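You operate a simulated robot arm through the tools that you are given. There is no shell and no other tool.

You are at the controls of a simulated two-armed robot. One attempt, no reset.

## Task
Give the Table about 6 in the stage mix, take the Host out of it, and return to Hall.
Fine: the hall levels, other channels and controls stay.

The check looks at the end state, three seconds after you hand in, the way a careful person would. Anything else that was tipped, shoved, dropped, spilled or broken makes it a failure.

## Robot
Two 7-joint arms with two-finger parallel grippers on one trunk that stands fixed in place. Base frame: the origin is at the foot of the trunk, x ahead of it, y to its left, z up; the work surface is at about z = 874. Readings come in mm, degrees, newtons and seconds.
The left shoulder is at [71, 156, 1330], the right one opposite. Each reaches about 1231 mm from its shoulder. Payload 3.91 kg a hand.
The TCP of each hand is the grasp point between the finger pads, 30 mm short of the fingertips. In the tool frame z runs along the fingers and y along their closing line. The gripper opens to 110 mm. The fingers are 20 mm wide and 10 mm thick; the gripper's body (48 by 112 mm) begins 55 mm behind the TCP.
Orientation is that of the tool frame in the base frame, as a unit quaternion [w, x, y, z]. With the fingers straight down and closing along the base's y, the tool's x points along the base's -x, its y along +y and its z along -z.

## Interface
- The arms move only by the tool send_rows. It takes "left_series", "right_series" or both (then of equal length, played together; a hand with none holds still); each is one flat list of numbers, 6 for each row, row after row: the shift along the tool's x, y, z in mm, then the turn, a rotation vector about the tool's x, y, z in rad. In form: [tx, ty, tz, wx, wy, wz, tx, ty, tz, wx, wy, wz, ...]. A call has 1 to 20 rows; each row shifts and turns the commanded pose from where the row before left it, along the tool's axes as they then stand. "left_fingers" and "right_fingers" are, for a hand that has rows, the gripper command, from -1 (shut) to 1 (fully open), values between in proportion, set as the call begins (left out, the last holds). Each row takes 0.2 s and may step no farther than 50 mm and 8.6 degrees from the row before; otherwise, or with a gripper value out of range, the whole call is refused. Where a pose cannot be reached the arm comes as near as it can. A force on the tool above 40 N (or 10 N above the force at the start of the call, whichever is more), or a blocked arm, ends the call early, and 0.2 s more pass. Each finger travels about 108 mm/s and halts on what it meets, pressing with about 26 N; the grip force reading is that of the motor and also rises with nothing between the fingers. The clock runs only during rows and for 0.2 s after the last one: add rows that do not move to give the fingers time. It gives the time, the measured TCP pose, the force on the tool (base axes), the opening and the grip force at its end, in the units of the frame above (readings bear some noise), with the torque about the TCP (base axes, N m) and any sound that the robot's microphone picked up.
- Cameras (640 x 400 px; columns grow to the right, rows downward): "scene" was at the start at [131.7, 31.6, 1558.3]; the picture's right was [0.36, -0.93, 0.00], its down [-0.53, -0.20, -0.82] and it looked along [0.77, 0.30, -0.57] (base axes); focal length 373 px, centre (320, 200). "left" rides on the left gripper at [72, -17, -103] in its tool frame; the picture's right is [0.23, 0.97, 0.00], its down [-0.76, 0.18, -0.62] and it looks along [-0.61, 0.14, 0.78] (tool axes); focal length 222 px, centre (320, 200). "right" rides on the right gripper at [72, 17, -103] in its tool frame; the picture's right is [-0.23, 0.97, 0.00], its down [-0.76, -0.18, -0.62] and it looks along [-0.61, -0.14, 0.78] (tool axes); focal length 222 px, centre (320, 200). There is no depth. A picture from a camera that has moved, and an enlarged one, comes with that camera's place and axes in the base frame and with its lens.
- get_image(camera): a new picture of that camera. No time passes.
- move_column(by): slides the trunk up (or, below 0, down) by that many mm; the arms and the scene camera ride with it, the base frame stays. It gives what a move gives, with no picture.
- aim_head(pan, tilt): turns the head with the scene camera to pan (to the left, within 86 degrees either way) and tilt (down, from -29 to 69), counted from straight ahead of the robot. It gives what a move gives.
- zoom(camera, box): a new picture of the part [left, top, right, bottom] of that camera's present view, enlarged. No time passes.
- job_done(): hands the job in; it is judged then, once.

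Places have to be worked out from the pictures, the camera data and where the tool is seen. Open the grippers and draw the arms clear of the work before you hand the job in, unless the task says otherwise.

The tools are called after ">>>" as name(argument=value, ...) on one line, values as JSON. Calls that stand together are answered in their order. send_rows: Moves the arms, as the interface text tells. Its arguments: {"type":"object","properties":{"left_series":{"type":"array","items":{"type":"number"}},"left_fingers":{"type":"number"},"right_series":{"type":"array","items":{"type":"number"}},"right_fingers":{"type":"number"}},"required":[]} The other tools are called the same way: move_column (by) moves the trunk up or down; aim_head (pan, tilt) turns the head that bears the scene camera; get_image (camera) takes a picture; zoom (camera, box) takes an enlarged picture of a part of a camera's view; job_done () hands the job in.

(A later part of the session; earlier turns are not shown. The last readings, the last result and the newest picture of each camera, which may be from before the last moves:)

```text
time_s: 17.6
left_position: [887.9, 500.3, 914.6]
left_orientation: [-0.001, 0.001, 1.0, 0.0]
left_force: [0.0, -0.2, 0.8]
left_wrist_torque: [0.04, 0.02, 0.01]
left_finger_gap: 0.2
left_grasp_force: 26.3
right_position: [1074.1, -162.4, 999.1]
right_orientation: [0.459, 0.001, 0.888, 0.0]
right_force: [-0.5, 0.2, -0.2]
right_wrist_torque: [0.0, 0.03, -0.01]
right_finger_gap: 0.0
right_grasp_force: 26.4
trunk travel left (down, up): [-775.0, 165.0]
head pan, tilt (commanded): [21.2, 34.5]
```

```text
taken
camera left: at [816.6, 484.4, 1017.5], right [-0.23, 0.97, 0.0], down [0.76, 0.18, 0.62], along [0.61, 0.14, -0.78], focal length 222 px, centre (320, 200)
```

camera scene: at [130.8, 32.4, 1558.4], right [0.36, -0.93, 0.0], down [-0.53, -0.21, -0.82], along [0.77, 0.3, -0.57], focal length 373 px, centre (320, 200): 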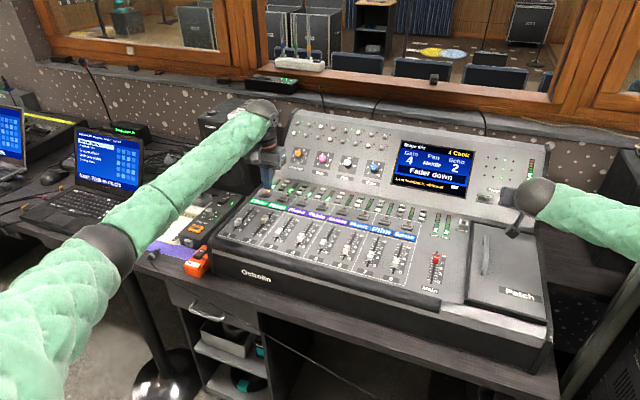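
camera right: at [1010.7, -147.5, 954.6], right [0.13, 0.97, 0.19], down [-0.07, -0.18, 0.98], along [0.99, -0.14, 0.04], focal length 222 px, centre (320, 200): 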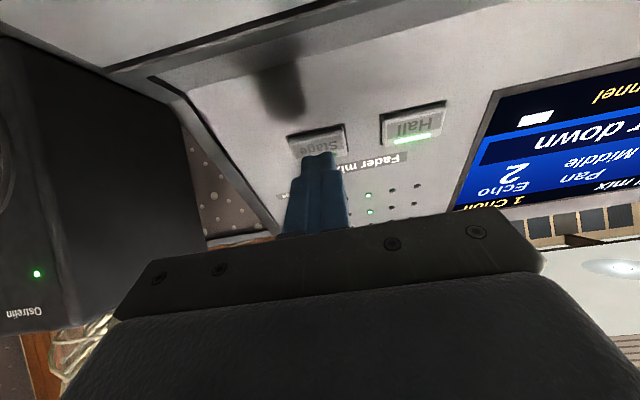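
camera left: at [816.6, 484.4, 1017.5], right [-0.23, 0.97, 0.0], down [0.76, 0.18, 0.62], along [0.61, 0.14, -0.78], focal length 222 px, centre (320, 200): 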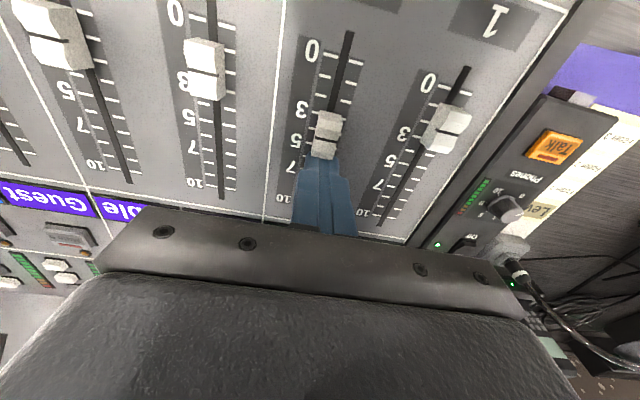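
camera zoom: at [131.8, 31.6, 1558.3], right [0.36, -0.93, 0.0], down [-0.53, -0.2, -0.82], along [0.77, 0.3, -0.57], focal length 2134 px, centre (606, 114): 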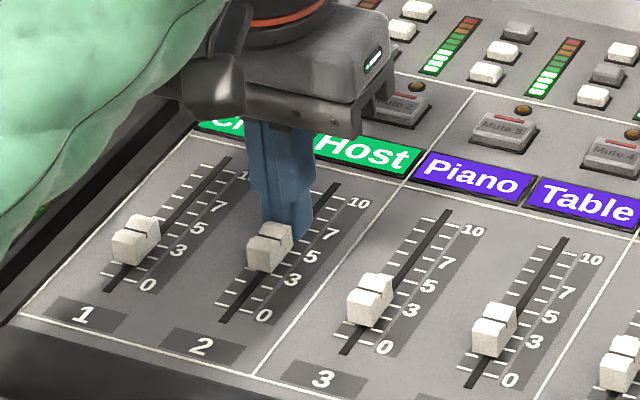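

Host is following the finger and is now around 3.5–4, with no unwanted force. I'll push on another 32 mm.

>>> send_rows(left_series=[4, 0, 0, 0, 0, 0, 4, 0, 0, 0, 0, 0, 4, 0, 0, 0, 0, 0, 4, 0, 0, 0, 0, 0, 4, 0, 0, 0, 0, 0, 4, 0, 0, 0, 0, 0, 4, 0, 0, 0, 0, 0, 4, 0, 0, 0, 0, 0])

>>> zoom(camera="scene", box=[230, 180, 310, 250])

>>> zoom(camera="left", box=[260, 20, 480, 180])

```text
time_s: 19.4
left_position: [857.5, 501.3, 913.8]
left_orientation: [-0.001, 0.0, 1.0, 0.0]
left_force: [0.1, 0.8, 0.1]
left_wrist_torque: [0.01, -0.01, 0.01]
left_finger_gap: 0.3
left_grasp_force: 26.0
right_position: [1073.5, -163.7, 998.3]
right_orientation: [0.459, 0.0, 0.889, 0.0]
right_force: [-0.2, -0.8, -0.4]
right_wrist_torque: [-0.04, 0.0, -0.01]
right_finger_gap: 0.0
right_grasp_force: 26.1
trunk travel left (down, up): [-775.0, 165.0]
head pan, tilt (commanded): [21.2, 34.5]
```

```text
5.71 times, centred on (270, 215) of scene
camera zoom: at [131.7, 31.5, 1558.3], right [0.36, -0.93, 0.0], down [-0.53, -0.2, -0.82], along [0.77, 0.3, -0.57], focal length 2134 px, centre (606, 114)
```

zoom: 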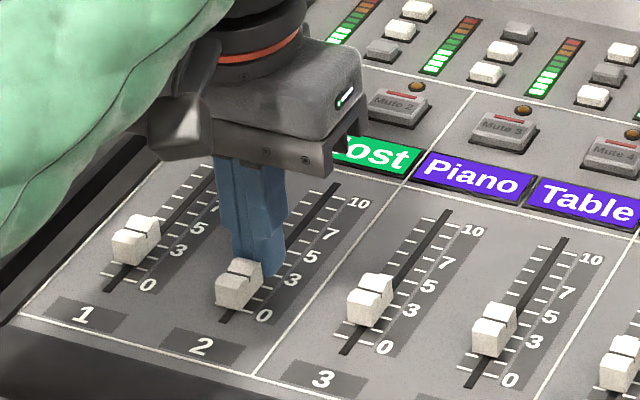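

```text
2.50 times, centred on (370, 100) of left
camera zoom: at [784.8, 483.4, 1016.9], right [-0.23, 0.97, 0.0], down [0.76, 0.18, 0.62], along [0.61, 0.14, -0.78], focal length 555 px, centre (195, 450)
```

zoom: 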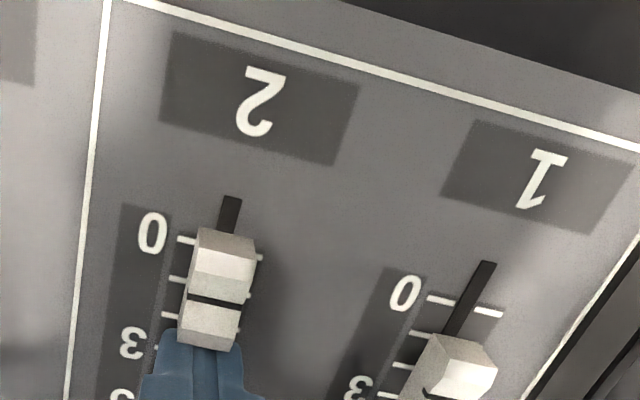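

Host is down to about 0.8. I'll finish with 2 mm then 1 mm steps and watch for the end stop.

>>> send_rows(left_series=[2, 0, 0, 0, 0, 0, 2, 0, 0, 0, 0, 0, 2, 0, 0, 0, 0, 0, 1, 0, 0, 0, 0, 0, 0, 0, 0, 0, 0, 0])

>>> zoom(camera="left", box=[260, 20, 480, 180])

>>> zoom(camera="scene", box=[236, 210, 300, 250])

```text
time_s: 20.6
left_position: [850.4, 498.9, 914.5]
left_orientation: [0.0, 0.0, 1.0, 0.0]
left_force: [-0.1, -0.6, -0.7]
left_wrist_torque: [0.03, 0.02, 0.03]
left_finger_gap: 0.1
left_grasp_force: 26.0
right_position: [1073.5, -163.1, 998.4]
right_orientation: [0.46, 0.0, 0.888, 0.0]
right_force: [0.2, 0.1, -0.9]
right_wrist_torque: [0.03, -0.03, -0.02]
right_finger_gap: 0.0
right_grasp_force: 25.6
trunk travel left (down, up): [-775.0, 165.0]
head pan, tilt (commanded): [21.2, 34.5]
```

```text
2.50 times, centred on (370, 100) of left
camera zoom: at [778.0, 482.7, 1017.2], right [-0.23, 0.97, 0.0], down [0.76, 0.18, 0.62], along [0.61, 0.14, -0.78], focal length 555 px, centre (195, 450)
```

zoom: 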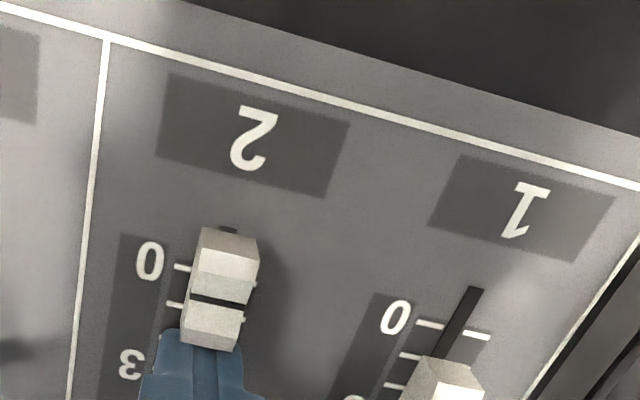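

```text
10.00 times, centred on (268, 230) of scene
camera zoom: at [131.9, 31.5, 1558.3], right [0.36, -0.93, 0.0], down [-0.53, -0.2, -0.82], along [0.77, 0.3, -0.57], focal length 3734 px, centre (840, -100)
```

zoom: 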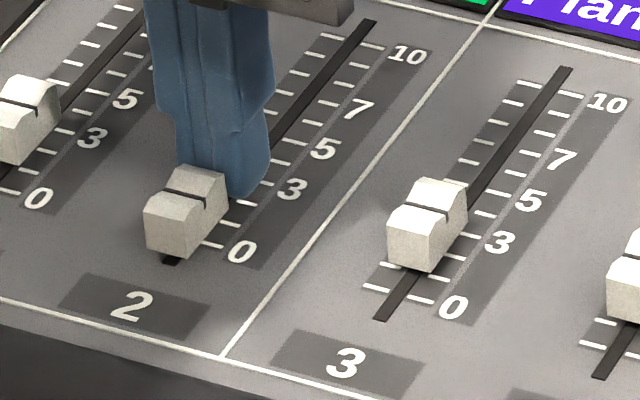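

Allowing for parallax, Host is at roughly 0.1–0.2 and no end-stop force has appeared. I'll nudge it in 1 mm steps.

>>> send_rows(left_series=[1, 0, 0, 0, 0, 0, 1, 0, 0, 0, 0, 0])

>>> zoom(camera="left", box=[260, 20, 480, 180])

```text
time_s: 21.1
left_position: [849.4, 499.6, 913.9]
left_orientation: [0.0, 0.0, 1.0, -0.001]
left_force: [9.7, -1.5, -1.1]
left_wrist_torque: [-0.06, -0.27, 0.0]
left_finger_gap: 0.1
left_grasp_force: 25.4
right_position: [1074.5, -163.7, 997.7]
right_orientation: [0.458, 0.001, 0.889, -0.001]
right_force: [0.0, -0.8, 0.1]
right_wrist_torque: [0.01, 0.02, 0.02]
right_finger_gap: 0.0
right_grasp_force: 26.4
trunk travel left (down, up): [-775.0, 165.0]
head pan, tilt (commanded): [21.2, 34.5]
```

```text
2.50 times, centred on (370, 100) of left
camera zoom: at [777.0, 483.1, 1017.2], right [-0.23, 0.97, 0.0], down [0.76, 0.18, 0.62], along [0.61, 0.14, -0.78], focal length 555 px, centre (195, 450)
```

zoom: 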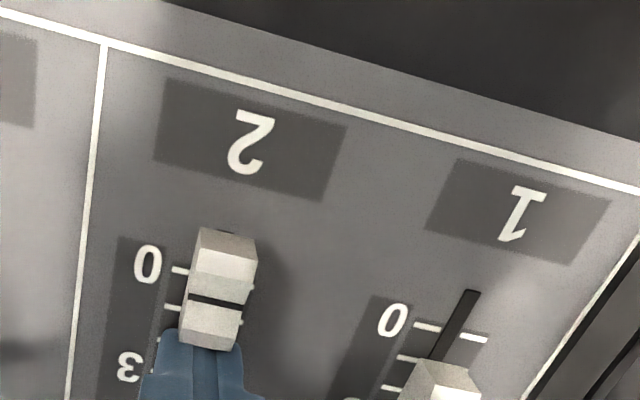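

The force rose to about 10 N, so Host is against its zero stop. I'll back the finger off a little, lift clear and look.

>>> send_rows(left_series=[-5, 0, 0, 0, 0, 0, -8, 0, 0, 0, 0, 0, 0, 0, -25, 0, 0, 0, 0, 0, -35, 0, 0, 0, 0, 0, -20, 0, 0, 0, 0, 0, 0, 0, 0, 0])

>>> zoom(camera="scene", box=[230, 195, 330, 265])

>>> zoom(camera="left", box=[120, 0, 360, 180])

>>> get_image(camera="scene")

```text
time_s: 22.6
left_position: [860.0, 501.5, 996.9]
left_orientation: [0.0, 0.001, 1.0, 0.0]
left_force: [0.1, 0.4, 0.1]
left_wrist_torque: [-0.04, 0.04, -0.03]
left_finger_gap: 0.3
left_grasp_force: 25.6
right_position: [1073.8, -163.1, 997.9]
right_orientation: [0.459, 0.0, 0.888, 0.0]
right_force: [-0.8, -0.4, 0.2]
right_wrist_torque: [-0.01, 0.0, 0.02]
right_finger_gap: 0.4
right_grasp_force: 26.0
trunk travel left (down, up): [-775.0, 165.0]
head pan, tilt (commanded): [21.2, 34.5]
```

```text
5.71 times, centred on (280, 230) of scene
camera zoom: at [131.8, 31.5, 1558.3], right [0.36, -0.93, 0.0], down [-0.53, -0.2, -0.82], along [0.77, 0.3, -0.57], focal length 2134 px, centre (549, 29)
```

zoom: 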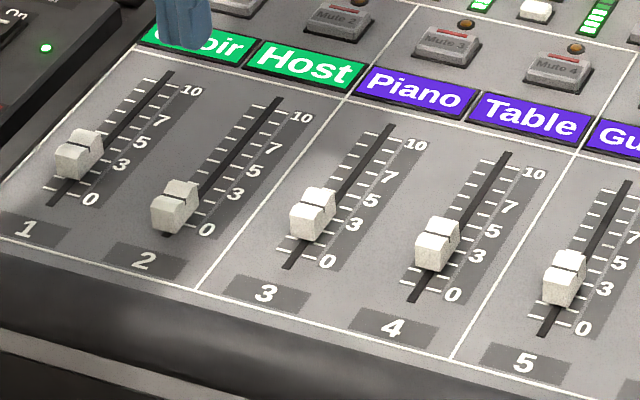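

```text
2.22 times, centred on (240, 90) of left
camera zoom: at [788.4, 486.0, 1100.0], right [-0.23, 0.97, 0.0], down [0.76, 0.18, 0.62], along [0.61, 0.14, -0.78], focal length 494 px, centre (498, 444)
```

zoom: 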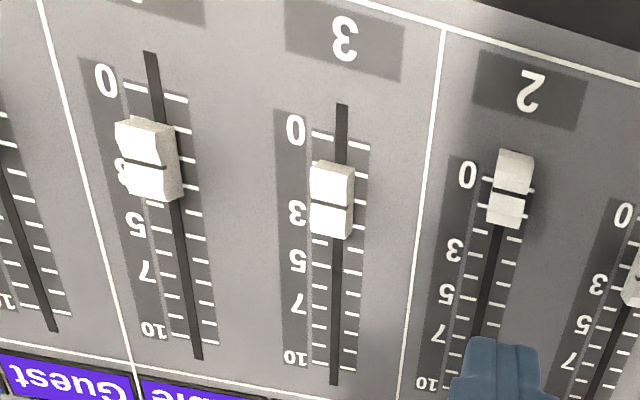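

```text
taken
camera scene: at [131.8, 31.5, 1558.3], right [0.36, -0.93, 0.0], down [-0.53, -0.2, -0.82], along [0.77, 0.3, -0.57], focal length 373 px, centre (320, 200)
```

scene: 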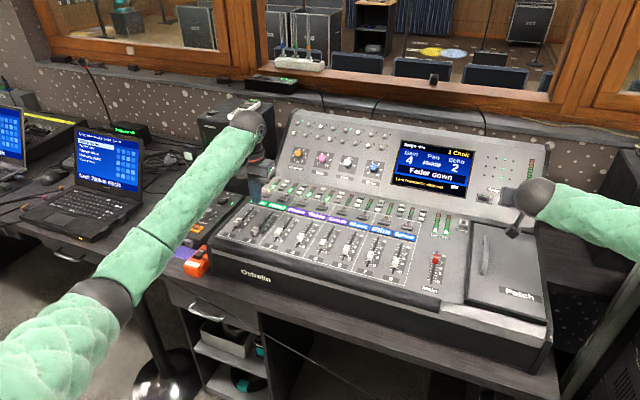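

Host now sits at 0. Table's cap is at about (851, 367), with its front face near x≈837. I'll move the left hand over to the near side of Table's cap at a safe height.

>>> send_rows(left_series=[16.6, -44, 0, 0, 0, 0, 16.6, -44, 0, 0, 0, 0, 16.6, -44.3, 0, 0, 0, 0, 0, 0, 0, 0, 0, 0])

>>> get_image(camera="left")

>>> zoom(camera="scene", box=[250, 180, 370, 270])

```text
time_s: 23.6
left_position: [809.9, 366.0, 995.9]
left_orientation: [-0.001, 0.0, 1.0, 0.0]
left_force: [0.0, -0.2, 0.2]
left_wrist_torque: [0.04, -0.02, 0.0]
left_finger_gap: 0.0
left_grasp_force: 26.2
right_position: [1074.9, -161.8, 998.6]
right_orientation: [0.459, 0.0, 0.889, 0.0]
right_force: [0.7, -0.4, 0.7]
right_wrist_torque: [0.01, 0.01, -0.01]
right_finger_gap: 0.1
right_grasp_force: 25.7
trunk travel left (down, up): [-775.0, 165.0]
head pan, tilt (commanded): [21.2, 34.5]
```

```text
taken
camera left: at [737.6, 350.5, 1099.1], right [-0.23, 0.97, 0.0], down [0.76, 0.18, 0.62], along [0.61, 0.14, -0.78], focal length 222 px, centre (320, 200)
```

left: 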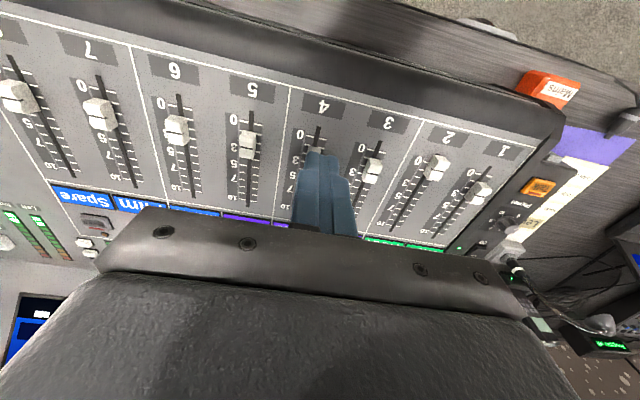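

```text
4.44 times, centred on (310, 225) of scene
camera zoom: at [132.0, 31.9, 1558.2], right [0.36, -0.93, 0.0], down [-0.53, -0.2, -0.82], along [0.77, 0.3, -0.57], focal length 1660 px, centre (364, 89)
```

zoom: 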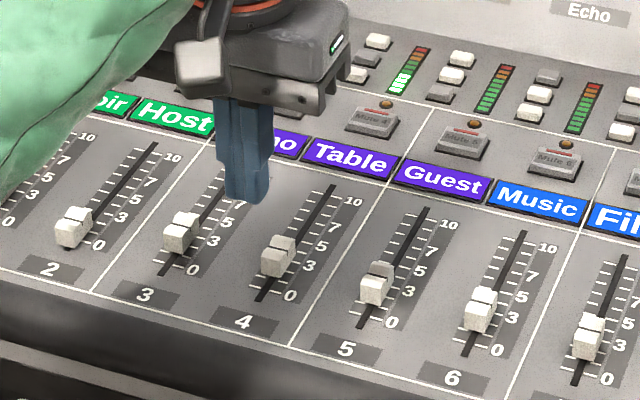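

The hand is over the near side of Table's cap. I'll lower to just above cap height and check the gap.

>>> send_rows(left_series=[0, 0, 25, 0, 0, 0, 0, 0, 25, 0, 0, 0, 0, 0, 22, 0, 0, 0, 0, 0, 0, 0, 0, 0])

>>> zoom(camera="left", box=[220, 50, 440, 200])

>>> zoom(camera="scene", box=[260, 195, 350, 265])

```text
time_s: 24.6
left_position: [812.0, 367.2, 923.1]
left_orientation: [0.0, 0.001, 1.0, 0.0]
left_force: [-0.1, 0.7, -0.6]
left_wrist_torque: [-0.01, -0.02, 0.03]
left_finger_gap: 0.0
left_grasp_force: 25.9
right_position: [1073.4, -163.6, 998.6]
right_orientation: [0.459, 0.0, 0.888, -0.001]
right_force: [0.1, -0.1, 0.1]
right_wrist_torque: [-0.01, 0.02, 0.02]
right_finger_gap: 0.0
right_grasp_force: 25.8
trunk travel left (down, up): [-775.0, 165.0]
head pan, tilt (commanded): [21.2, 34.5]
```

```text
2.67 times, centred on (330, 125) of left
camera zoom: at [739.5, 350.4, 1027.5], right [-0.23, 0.97, 0.0], down [0.76, 0.18, 0.62], along [0.61, 0.14, -0.78], focal length 592 px, centre (293, 400)
```

zoom: 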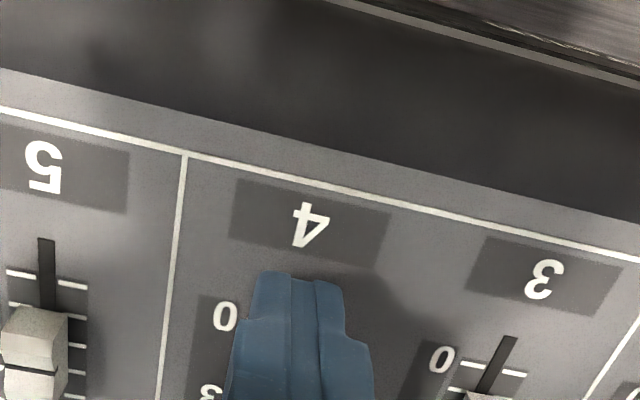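

```text
5.71 times, centred on (305, 230) of scene
camera zoom: at [131.7, 31.4, 1558.3], right [0.36, -0.93, 0.0], down [-0.53, -0.2, -0.82], along [0.77, 0.3, -0.57], focal length 2134 px, centre (406, 29)
```

zoom: 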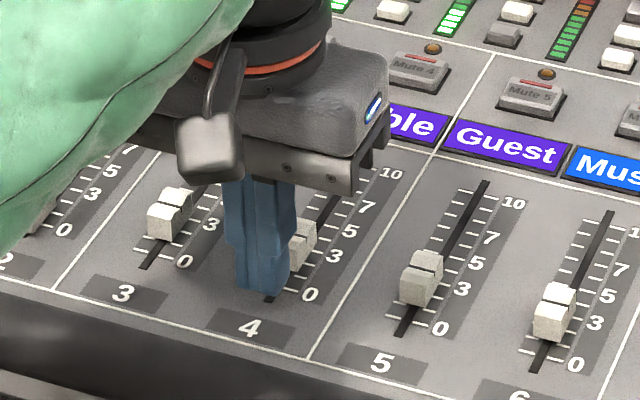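

The finger is in front of Table's cap and clear of it. I'll lower the last 8 mm and push Table away from the robot in 4 mm steps to about x=848.

>>> send_rows(left_series=[0, 0, 4, 0, 0, 0, 0, 0, 4, 0, 0, 0, -4, 0, 0, 0, 0, 0, -4, 0, 0, 0, 0, 0, -4, 0, 0, 0, 0, 0, -4, 0, 0, 0, 0, 0, -4, 0, 0, 0, 0, 0, -4, 0, 0, 0, 0, 0, -4, 0, 0, 0, 0, 0, -4, 0, 0, 0, 0, 0, -4, 0, 0, 0, 0, 0, 0, 0, 0, 0, 0, 0])

>>> zoom(camera="scene", box=[260, 195, 350, 265])

>>> zoom(camera="left", box=[200, 40, 440, 200])

```text
time_s: 27.1
left_position: [846.7, 367.0, 915.1]
left_orientation: [-0.001, 0.0, 1.0, 0.0]
left_force: [0.0, -0.4, -0.1]
left_wrist_torque: [0.0, 0.03, 0.0]
left_finger_gap: 0.0
left_grasp_force: 25.5
right_position: [1073.6, -162.2, 997.6]
right_orientation: [0.459, 0.0, 0.888, 0.0]
right_force: [-0.2, -0.5, 0.0]
right_wrist_torque: [0.0, -0.01, -0.01]
right_finger_gap: 0.0
right_grasp_force: 25.5
trunk travel left (down, up): [-775.0, 165.0]
head pan, tilt (commanded): [21.2, 34.5]
```

```text
5.71 times, centred on (305, 230) of scene
camera zoom: at [131.7, 31.5, 1558.3], right [0.36, -0.93, 0.0], down [-0.53, -0.2, -0.82], along [0.77, 0.3, -0.57], focal length 2134 px, centre (406, 29)
```

zoom: 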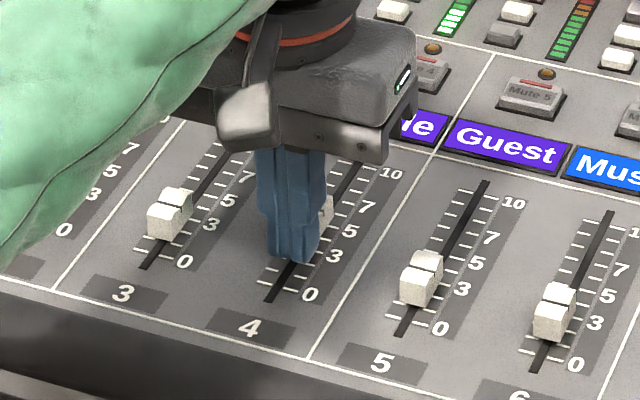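

```text
2.50 times, centred on (320, 120) of left
camera zoom: at [775.3, 350.8, 1018.3], right [-0.23, 0.97, 0.0], down [0.76, 0.18, 0.62], along [0.61, 0.14, -0.78], focal length 555 px, centre (320, 400)
```

zoom: 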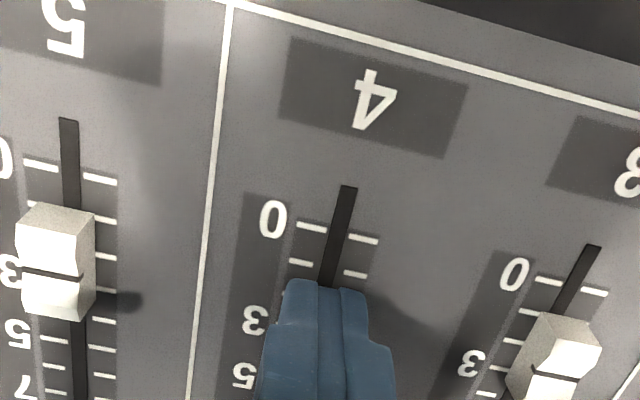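

Table's cap is moving ahead of the finger. I'll push on to about x=860, then back off to see exactly where the cap sits.

>>> send_rows(left_series=[-4, 0, 0, 0, 0, 0, -4, 0, 0, 0, 0, 0, -4, 0, 0, 0, 0, 0, 0, 0, 0, 0, 0, 0, 10, 0, 0, 0, 0, 0, 20, 0, 0, 0, 0, 0, 20, 0, 0, 0, 0, 0, 0, 0, 0, 0, 0, 0])

>>> zoom(camera="scene", box=[286, 205, 334, 250])

>>> zoom(camera="scene", box=[230, 195, 350, 265])

```text
time_s: 28.9
left_position: [808.6, 366.0, 914.7]
left_orientation: [-0.002, 0.0, 1.0, 0.0]
left_force: [-0.3, 0.0, -0.4]
left_wrist_torque: [-0.01, -0.04, -0.04]
left_finger_gap: 0.0
left_grasp_force: 26.0
right_position: [1073.9, -164.0, 998.1]
right_orientation: [0.459, 0.0, 0.889, 0.0]
right_force: [-0.6, 0.6, -0.2]
right_wrist_torque: [0.01, 0.01, -0.03]
right_finger_gap: 0.2
right_grasp_force: 26.1
trunk travel left (down, up): [-775.0, 165.0]
head pan, tilt (commanded): [21.2, 34.5]
```

```text
8.89 times, centred on (310, 228) of scene
camera zoom: at [132.3, 31.2, 1558.2], right [0.36, -0.93, 0.0], down [-0.53, -0.2, -0.82], along [0.77, 0.3, -0.57], focal length 3319 px, centre (409, -44)
```

zoom: 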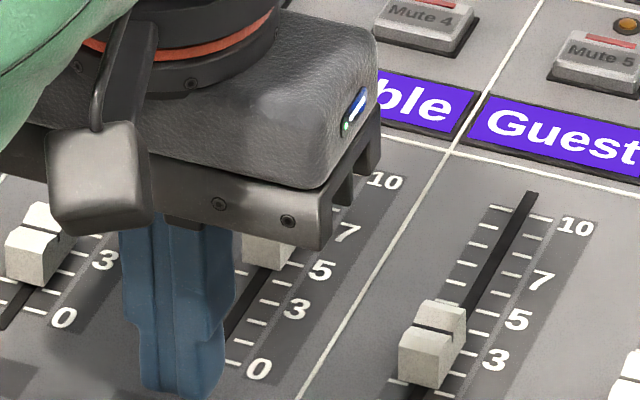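

```text
5.33 times, centred on (290, 230) of scene
camera zoom: at [132.3, 31.2, 1558.2], right [0.36, -0.93, 0.0], down [-0.53, -0.2, -0.82], along [0.77, 0.3, -0.57], focal length 1992 px, centre (480, 40)
```

zoom: 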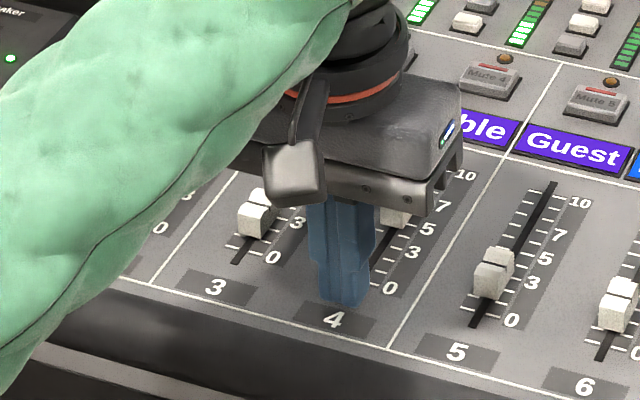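

The gripper body hides the cap from the head camera. I'll lift 80 mm to get a clear view.

>>> send_rows(left_series=[0, 0, -30, 0, 0, 0, 0, 0, -30, 0, 0, 0, 0, 20, -30, 0, 0, 0, 0, 40, 0, 0, 0, 0, 0, 0, 0, 0, 0, 0])

>>> zoom(camera="scene", box=[286, 205, 334, 250])

>>> get_image(camera="left")

>>> zoom(camera="left", box=[180, 60, 340, 200])

```text
time_s: 30.1
left_position: [809.1, 424.6, 1004.7]
left_orientation: [-0.001, 0.0, 1.0, 0.0]
left_force: [0.1, -0.1, 0.0]
left_wrist_torque: [0.04, 0.0, 0.05]
left_finger_gap: 0.2
left_grasp_force: 26.1
right_position: [1074.1, -164.4, 996.9]
right_orientation: [0.459, 0.0, 0.888, 0.001]
right_force: [0.5, -0.2, -0.5]
right_wrist_torque: [-0.02, 0.01, 0.02]
right_finger_gap: 0.3
right_grasp_force: 25.8
trunk travel left (down, up): [-775.0, 165.0]
head pan, tilt (commanded): [21.2, 34.5]
```

```text
8.89 times, centred on (310, 228) of scene
camera zoom: at [132.3, 30.3, 1558.2], right [0.36, -0.93, 0.0], down [-0.53, -0.2, -0.82], along [0.77, 0.3, -0.57], focal length 3319 px, centre (409, -44)
```

zoom: 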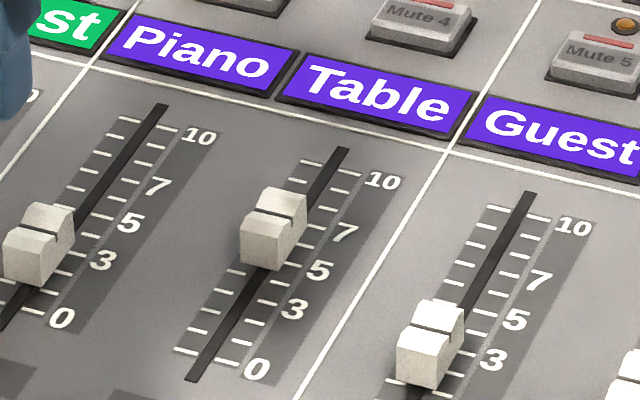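

```text
taken
camera left: at [736.8, 407.5, 1107.7], right [-0.23, 0.97, 0.0], down [0.76, 0.18, 0.62], along [0.61, 0.14, -0.78], focal length 222 px, centre (320, 200)
```

left: 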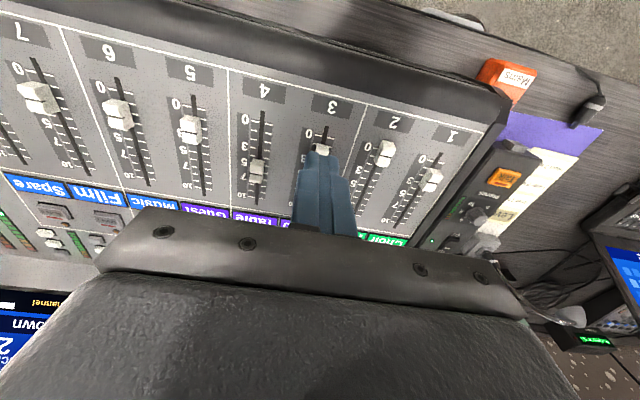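

```text
2.86 times, centred on (260, 130) of left
camera zoom: at [736.8, 407.5, 1107.7], right [-0.23, 0.97, 0.0], down [0.76, 0.18, 0.62], along [0.61, 0.14, -0.78], focal length 635 px, centre (491, 400)
```

zoom: 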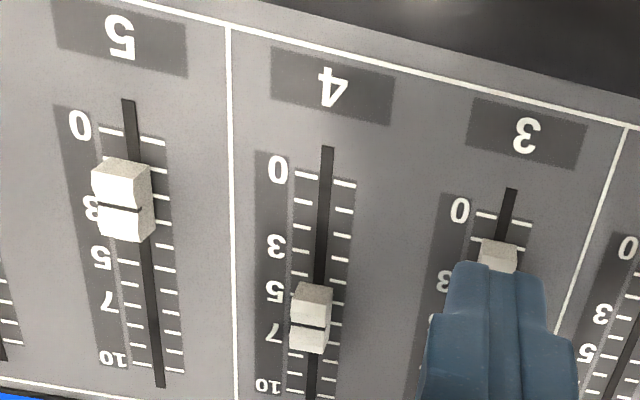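

Table now sits at about 5.2–5.4 (cap x≈883), so it needs roughly 7 mm more. I'll go back down in front of it and push to x≈867, then retreat and look again.

>>> send_rows(left_series=[0, -40, 0, 0, 0, 0, 0, -20, 30, 0, 0, 0, 0, 0, 30, 0, 0, 0, 0, 0, 20, 0, 0, 0, 0, 0, 10, 0, 0, 0, 0, 0, 0, 0, 0, 0])

>>> send_rows(left_series=[-10, 0, 0, 0, 0, 0, -10, 0, 0, 0, 0, 0, -10, 0, 0, 0, 0, 0, -8, 0, 0, 0, 0, 0, -4, 0, 0, 0, 0, 0, -4, 0, 0, 0, 0, 0, -3, 0, 0, 0, 0, 0, -3, 0, 0, 0, 0, 0, -2, 0, 0, 0, 0, 0, -2, 0, 0, 0, 0, 0, 0, 0, 0, 0, 0, 0])

```text
time_s: 31.6
left_position: [809.8, 365.7, 914.6]
left_orientation: [0.0, 0.0, 1.0, 0.0]
left_force: [0.9, 0.0, -0.9]
left_wrist_torque: [0.02, -0.04, 0.01]
left_finger_gap: 0.1
left_grasp_force: 26.0
right_position: [1074.0, -162.1, 997.6]
right_orientation: [0.46, 0.0, 0.888, -0.001]
right_force: [-0.1, -0.3, 0.4]
right_wrist_torque: [-0.02, 0.01, -0.01]
right_finger_gap: 0.2
right_grasp_force: 25.6
trunk travel left (down, up): [-775.0, 165.0]
head pan, tilt (commanded): [21.2, 34.5]
```

```text
time_s: 34.0
left_position: [864.7, 366.6, 913.5]
left_orientation: [-0.001, 0.0, 1.0, 0.0]
left_force: [0.2, -0.2, 0.5]
left_wrist_torque: [0.03, 0.0, 0.0]
left_finger_gap: 0.1
left_grasp_force: 26.0
right_position: [1074.5, -163.5, 997.7]
right_orientation: [0.459, 0.001, 0.888, -0.001]
right_force: [-0.4, 0.2, -0.4]
right_wrist_torque: [0.0, 0.02, 0.0]
right_finger_gap: 0.0
right_grasp_force: 26.2
trunk travel left (down, up): [-775.0, 165.0]
head pan, tilt (commanded): [21.2, 34.5]
```

The push ended at x≈866. I'll draw the finger back, lift it well clear and read Table's position.

>>> send_rows(left_series=[10, 0, 0, 0, 0, 0, 20, 0, 0, 0, 0, 0, 20, 0, 0, 0, 0, 0, 0, 0, -30, 0, 0, 0, 0, 0, -30, 0, 0, 0, 0, 20, -30, 0, 0, 0, 0, 40, 0, 0, 0, 0, 0, 0, 0, 0, 0, 0])

>>> zoom(camera="scene", box=[290, 208, 330, 240])

>>> zoom(camera="left", box=[180, 60, 340, 200])

>>> zoom(camera="scene", box=[230, 185, 440, 300])

```text
time_s: 35.8
left_position: [817.7, 422.5, 1005.2]
left_orientation: [0.0, 0.001, 1.0, 0.0]
left_force: [0.2, -0.7, -0.1]
left_wrist_torque: [-0.01, 0.03, -0.01]
left_finger_gap: 0.2
left_grasp_force: 25.8
right_position: [1073.5, -163.4, 997.5]
right_orientation: [0.46, 0.001, 0.888, 0.0]
right_force: [-0.1, -0.8, 0.2]
right_wrist_torque: [0.02, 0.04, 0.01]
right_finger_gap: 0.1
right_grasp_force: 25.6
trunk travel left (down, up): [-775.0, 165.0]
head pan, tilt (commanded): [21.2, 34.5]
```

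```text
12.50 times, centred on (310, 224) of scene
camera zoom: at [132.1, 30.4, 1558.3], right [0.36, -0.93, 0.0], down [-0.53, -0.2, -0.82], along [0.77, 0.3, -0.57], focal length 4668 px, centre (445, -100)
```

zoom: 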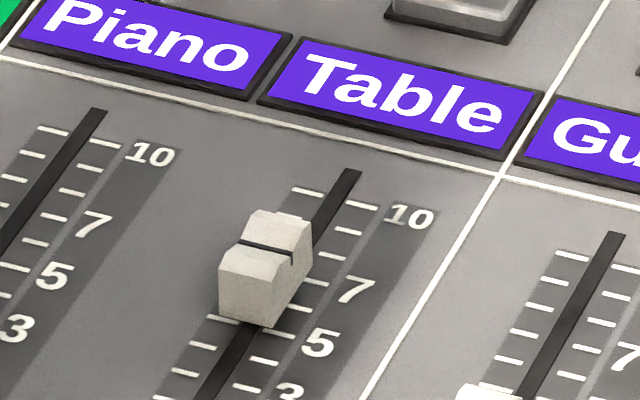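

```text
2.86 times, centred on (260, 130) of left
camera zoom: at [745.1, 406.9, 1107.6], right [-0.23, 0.97, 0.0], down [0.76, 0.18, 0.62], along [0.61, 0.14, -0.78], focal length 635 px, centre (491, 400)
```

zoom: 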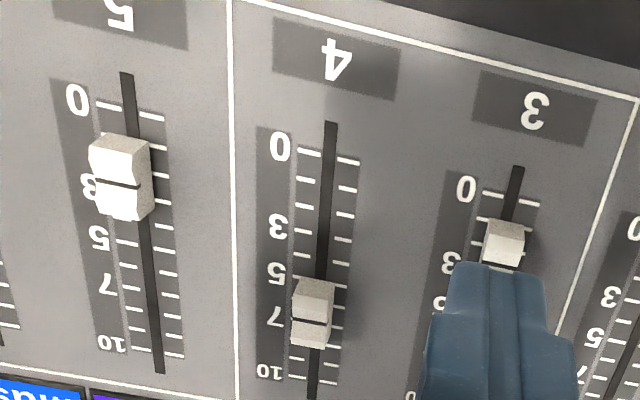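

```text
3.05 times, centred on (335, 242) of scene
camera zoom: at [132.1, 30.4, 1558.3], right [0.36, -0.93, 0.0], down [-0.53, -0.2, -0.82], along [0.77, 0.3, -0.57], focal length 1138 px, centre (274, 70)
```

zoom: 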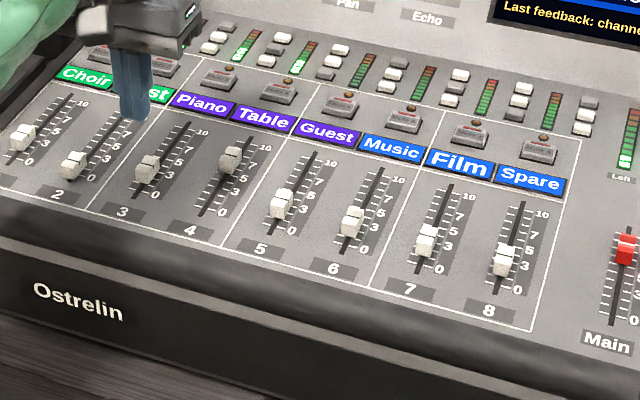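

Table reads about 5.9–6.0. To calibrate that, I'll zoom on Host's cap at its zero stop with the same method.

>>> zoom(camera="scene", box=[246, 222, 286, 254])

>>> zoom(camera="scene", box=[284, 216, 324, 258])

>>> zoom(camera="left", box=[330, 100, 450, 240])

```text
12.50 times, centred on (266, 238) of scene
camera zoom: at [132.1, 30.4, 1558.3], right [0.36, -0.93, 0.0], down [-0.53, -0.2, -0.82], along [0.77, 0.3, -0.57], focal length 4668 px, centre (995, -275)
```

zoom: 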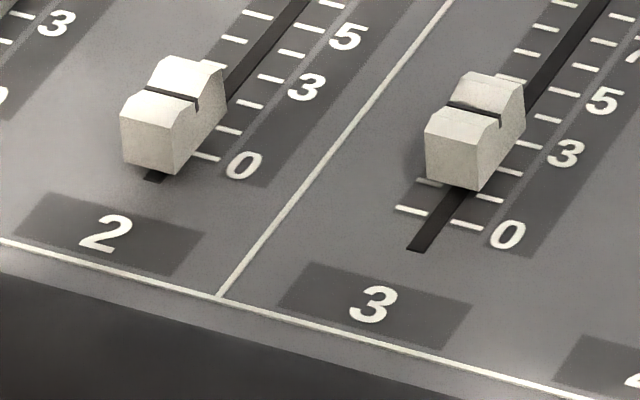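

```text
9.52 times, centred on (304, 237) of scene
camera zoom: at [132.1, 30.4, 1558.3], right [0.36, -0.93, 0.0], down [-0.53, -0.2, -0.82], along [0.77, 0.3, -0.57], focal length 3556 px, centre (472, -152)
```

zoom: 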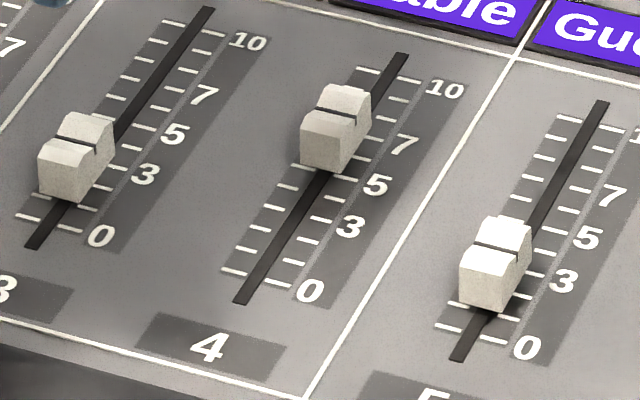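

```text
2.86 times, centred on (390, 170) of left
camera zoom: at [745.1, 406.9, 1107.6], right [-0.23, 0.97, 0.0], down [0.76, 0.18, 0.62], along [0.61, 0.14, -0.78], focal length 635 px, centre (120, 286)
```

zoom: 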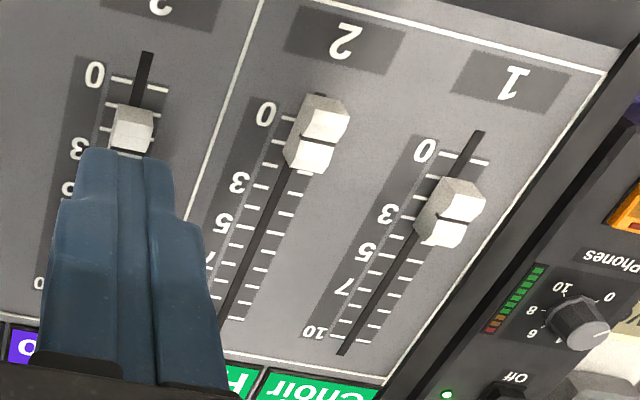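

With the same method Host's zero stop comes out at x=830.0 and Table's cap at 889.5, so Table is at about 5.9–6.0 and Host is at 0. I'll return the left hand to its parked place while shifting the right hand sideways to line up with Hall.

>>> send_rows(left_series=[17, 22.2, -29.2, 0, 0, 0, 17, 22.2, -29.2, 0, 0, 0, 17, 22.2, -29.2, 0, 0, 0, 17, 22.2, -29.2, 0, 0, 0, 17, 22.2, -29.2, 0, 0, 0, 0, 0, 0, 0, 0, 0], right_series=[0, 17, 0, 0, 0, 0, 0, 17, 0, 0, 0, 0, 0, 17, 0, 0, 0, 0, 0, 17, 0, 0, 0, 0, 0, 0, 0, 0, 0, 0, 0, 0, 0, 0, 0, 0])

>>> get_image(camera="right")

>>> get_image(camera="scene")

>>> zoom(camera="scene", box=[220, 185, 460, 310])

>>> zoom(camera="scene", box=[380, 130, 560, 240])

```text
time_s: 37.1
left_position: [732.7, 539.5, 1150.5]
left_orientation: [-0.001, 0.0, 1.0, 0.001]
left_force: [0.9, 0.1, -0.6]
left_wrist_torque: [-0.02, 0.0, -0.03]
left_finger_gap: 0.1
left_grasp_force: 26.3
right_position: [1075.9, -95.8, 998.6]
right_orientation: [0.46, -0.001, 0.888, 0.0]
right_force: [0.3, 0.7, 0.0]
right_wrist_torque: [0.0, 0.03, 0.05]
right_finger_gap: 0.0
right_grasp_force: 26.1
trunk travel left (down, up): [-775.0, 165.0]
head pan, tilt (commanded): [21.2, 34.5]
```

```text
taken
camera right: at [950.5, -79.5, 998.0], right [0.13, 0.97, 0.19], down [-0.07, -0.18, 0.98], along [0.99, -0.14, 0.04], focal length 222 px, centre (320, 200)
```

right: 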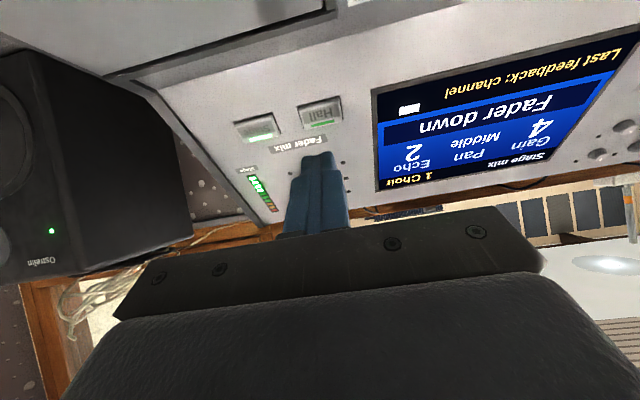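

```text
taken
camera scene: at [132.8, 31.6, 1558.1], right [0.36, -0.93, 0.0], down [-0.53, -0.2, -0.82], along [0.77, 0.3, -0.57], focal length 373 px, centre (320, 200)
```

scene: 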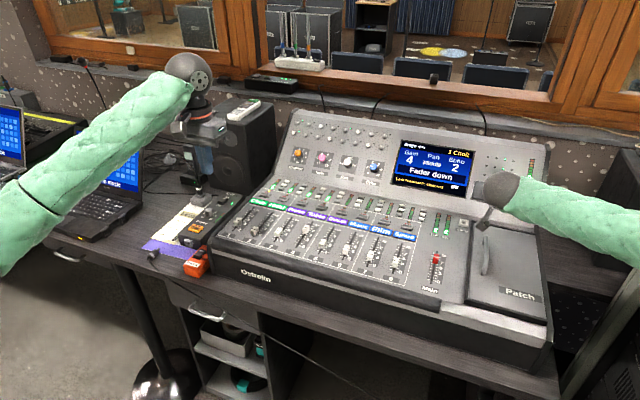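

```text
2.67 times, centred on (340, 248) of scene
camera zoom: at [132.8, 31.6, 1558.1], right [0.36, -0.93, 0.0], down [-0.53, -0.2, -0.82], along [0.77, 0.3, -0.57], focal length 996 px, centre (267, 73)
```

zoom: 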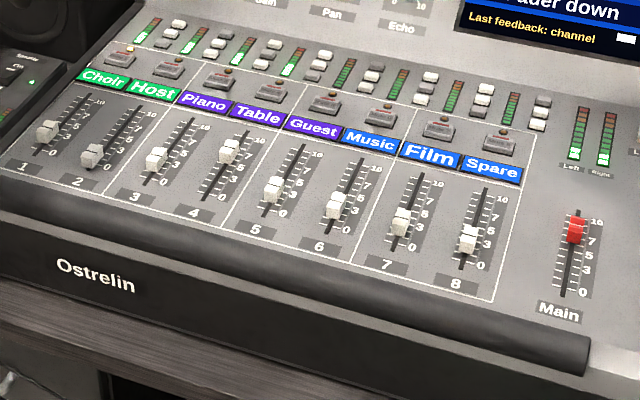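

```text
3.56 times, centred on (470, 185) of scene
camera zoom: at [132.8, 31.6, 1558.1], right [0.36, -0.93, 0.0], down [-0.53, -0.2, -0.82], along [0.77, 0.3, -0.57], focal length 1328 px, centre (-213, 253)
```

zoom: 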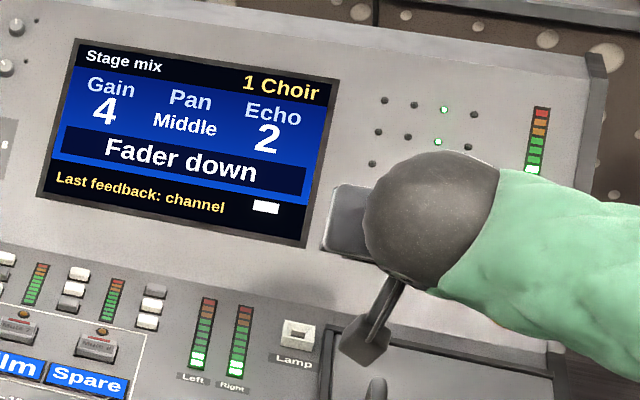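

The display still reads "Stage mix" with the faders as set, and Hall is straight ahead of the right fingers. I'll advance 82 mm along the finger axis and check before pressing.

>>> send_rows(right_series=[0, 0, 30, 0, 0, 0, 0, 0, 30, 0, 0, 0, 0, 0, 15, 0, 0, 0, 0, 0, 7, 0, 0, 0, 0, 0, 0, 0, 0, 0])

>>> zoom(camera="right", box=[200, 70, 440, 220])

```text
time_s: 38.4
left_position: [731.3, 540.2, 1152.5]
left_orientation: [0.0, 0.0, 1.0, 0.0]
left_force: [0.7, -0.8, -0.7]
left_wrist_torque: [-0.03, 0.02, -0.01]
left_finger_gap: 0.1
left_grasp_force: 26.1
right_position: [1142.2, -96.3, 953.5]
right_orientation: [0.459, 0.0, 0.888, 0.0]
right_force: [0.2, -0.4, -0.1]
right_wrist_torque: [0.01, -0.04, 0.01]
right_finger_gap: 0.0
right_grasp_force: 25.9
trunk travel left (down, up): [-775.0, 165.0]
head pan, tilt (commanded): [21.2, 34.5]
```

```text
2.67 times, centred on (320, 145) of right
camera zoom: at [1016.0, -79.3, 952.2], right [0.13, 0.97, 0.19], down [-0.07, -0.18, 0.98], along [0.99, -0.14, 0.04], focal length 592 px, centre (320, 347)
```

zoom: 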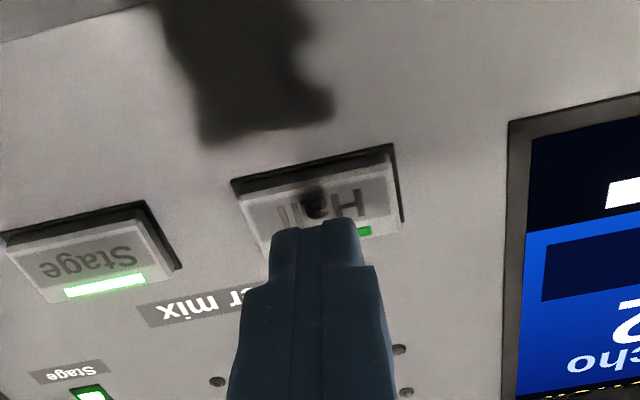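

The tip is lined up with the middle of the Hall button and there is no contact yet. I'll creep on with 3–4 mm steps until it clicks.

>>> send_rows(right_series=[0, 0, 4, 0, 0, 0, 0, 0, 4, 0, 0, 0, 0, 0, 3, 0, 0, 0, 0, 0, 3, 0, 0, 0])

>>> zoom(camera="right", box=[200, 70, 440, 220])

```text
time_s: 39.4
left_position: [731.2, 539.3, 1151.9]
left_orientation: [-0.001, 0.0, 1.0, 0.0]
left_force: [0.1, 0.5, 0.1]
left_wrist_torque: [-0.04, 0.01, -0.01]
left_finger_gap: 0.0
left_grasp_force: 25.7
right_position: [1153.4, -95.0, 942.8]
right_orientation: [0.459, 0.0, 0.888, 0.0]
right_force: [0.3, 0.4, 0.6]
right_wrist_torque: [-0.01, 0.02, 0.02]
right_finger_gap: 0.0
right_grasp_force: 25.5
trunk travel left (down, up): [-775.0, 165.0]
head pan, tilt (commanded): [21.2, 34.5]
```

```text
2.67 times, centred on (320, 145) of right
camera zoom: at [1027.6, -78.2, 942.6], right [0.13, 0.97, 0.19], down [-0.07, -0.18, 0.98], along [0.99, -0.14, 0.04], focal length 592 px, centre (320, 347)
```

zoom: 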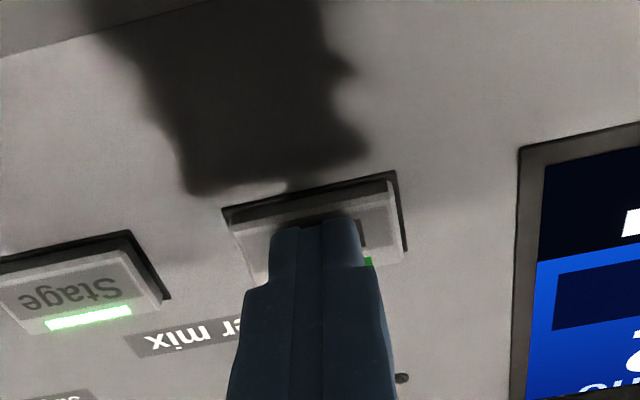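

The tip is just touching the button. I'll go forward a couple more small steps.

>>> send_rows(right_series=[0, 0, 2, 0, 0, 0, 0, 0, 2, 0, 0, 0])

>>> zoom(camera="right", box=[200, 70, 440, 220])

```text
time_s: 40.0
left_position: [730.5, 540.1, 1152.6]
left_orientation: [0.0, 0.0, 1.0, 0.0]
left_force: [0.5, -0.6, -1.0]
left_wrist_torque: [0.0, 0.0, -0.01]
left_finger_gap: 0.0
left_grasp_force: 25.8
right_position: [1155.3, -95.1, 940.7]
right_orientation: [0.46, 0.0, 0.888, 0.0]
right_force: [-4.7, 2.2, 1.9]
right_wrist_torque: [0.04, 0.03, 0.04]
right_finger_gap: 0.0
right_grasp_force: 26.3
trunk travel left (down, up): [-775.0, 165.0]
head pan, tilt (commanded): [21.2, 34.5]
heard: click
```

```text
2.67 times, centred on (320, 145) of right
camera zoom: at [1030.4, -78.8, 941.0], right [0.13, 0.97, 0.19], down [-0.07, -0.18, 0.98], along [0.99, -0.14, 0.04], focal length 592 px, centre (320, 347)
```

zoom: 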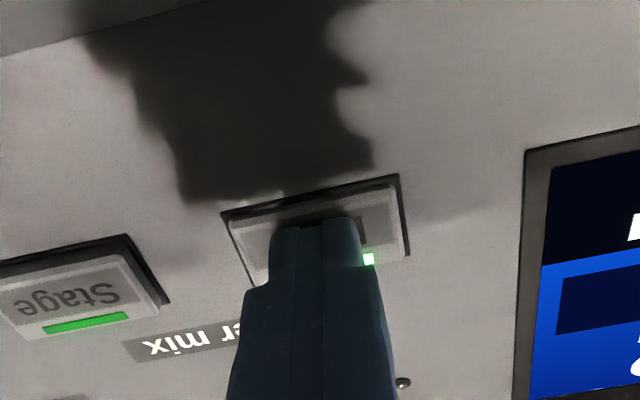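

It clicked: Stage has dimmed and the Hall lamp is lit. I'll back the right hand straight off, then take it back toward its starting place.

>>> send_rows(right_series=[0, 0, -8, 0, 0, 0, 0, 0, -20, 0, 0, 0, 0, 0, -35, 0, 0, 0, 0, 0, -40, 0, 0, 0, -1.7, 6, -43.6, 0, 0, 0, -1.7, 6, -43.6, 0, 0, 0, -1.7, 6, -43.6, 0, 0, 0, -1.7, 6, -43.6, 0, 0, 0, -1.7, 6, -43.6, 0, 0, 0, -1.7, 6, -43.6, 0, 0, 0, -1.7, 6, -43.6, 0, 0, 0, -1.7, 6, -43.6, 0, 0, 0, -1.7, 6, -43.6, 0, 0, 0, -1.7, 6, -40, 0, 0, 0, 0, 0, 0, 0, 0.145, 0, 0, 0, 0, 0, 0.145, 0, 0, 0, 0, 0, 0.145, 0])

>>> get_image(camera="scene")

>>> zoom(camera="scene", box=[220, 185, 460, 310])

>>> zoom(camera="scene", box=[380, 130, 560, 240])

```text
time_s: 43.5
left_position: [730.2, 539.8, 1151.7]
left_orientation: [0.0, 0.0, 1.0, 0.0]
left_force: [-0.1, -0.7, 0.2]
left_wrist_torque: [0.0, 0.02, -0.04]
left_finger_gap: 0.0
left_grasp_force: 25.7
right_position: [729.2, -35.9, 1263.7]
right_orientation: [0.256, 0.0, 0.967, 0.0]
right_force: [-0.6, 0.1, -0.3]
right_wrist_torque: [0.01, 0.02, 0.03]
right_finger_gap: 0.0
right_grasp_force: 26.5
trunk travel left (down, up): [-775.0, 165.0]
head pan, tilt (commanded): [21.2, 34.5]
```

```text
taken
camera scene: at [131.8, 31.9, 1558.2], right [0.36, -0.93, 0.0], down [-0.53, -0.2, -0.82], along [0.77, 0.3, -0.57], focal length 373 px, centre (320, 200)
```

scene: 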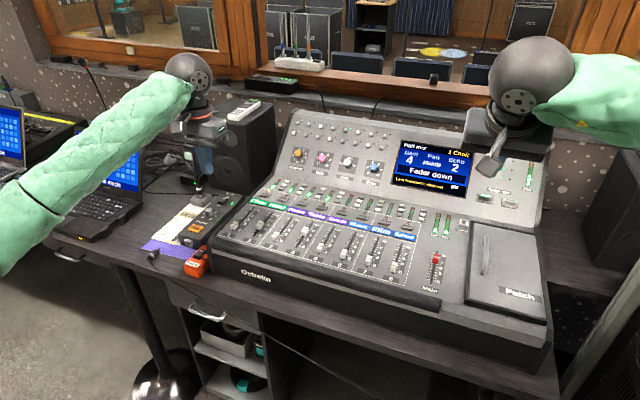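

```text
2.67 times, centred on (340, 248) of scene
camera zoom: at [131.8, 31.9, 1558.2], right [0.36, -0.93, 0.0], down [-0.53, -0.2, -0.82], along [0.77, 0.3, -0.57], focal length 996 px, centre (267, 73)
```

zoom: 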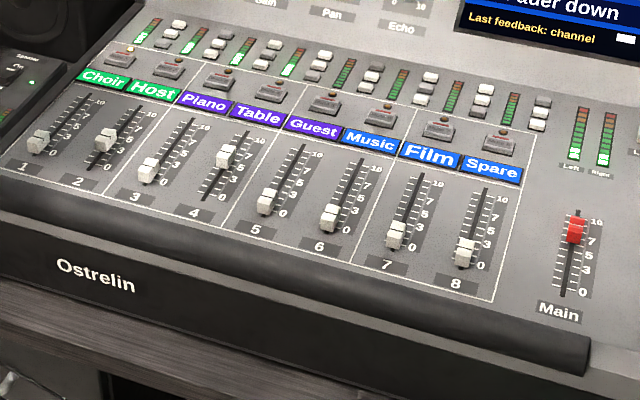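

```text
3.56 times, centred on (470, 185) of scene
camera zoom: at [131.8, 31.9, 1558.2], right [0.36, -0.93, 0.0], down [-0.53, -0.2, -0.82], along [0.77, 0.3, -0.57], focal length 1328 px, centre (-213, 253)
```

zoom: 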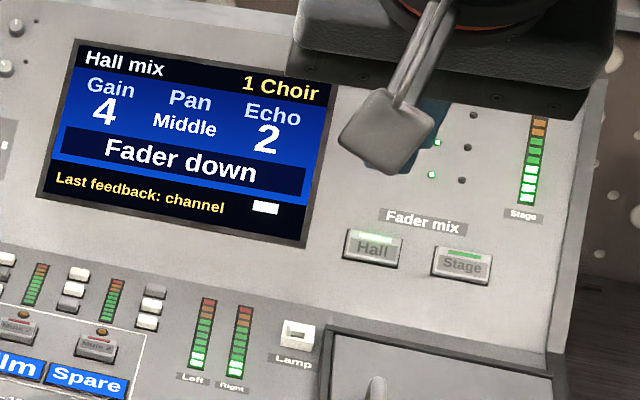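

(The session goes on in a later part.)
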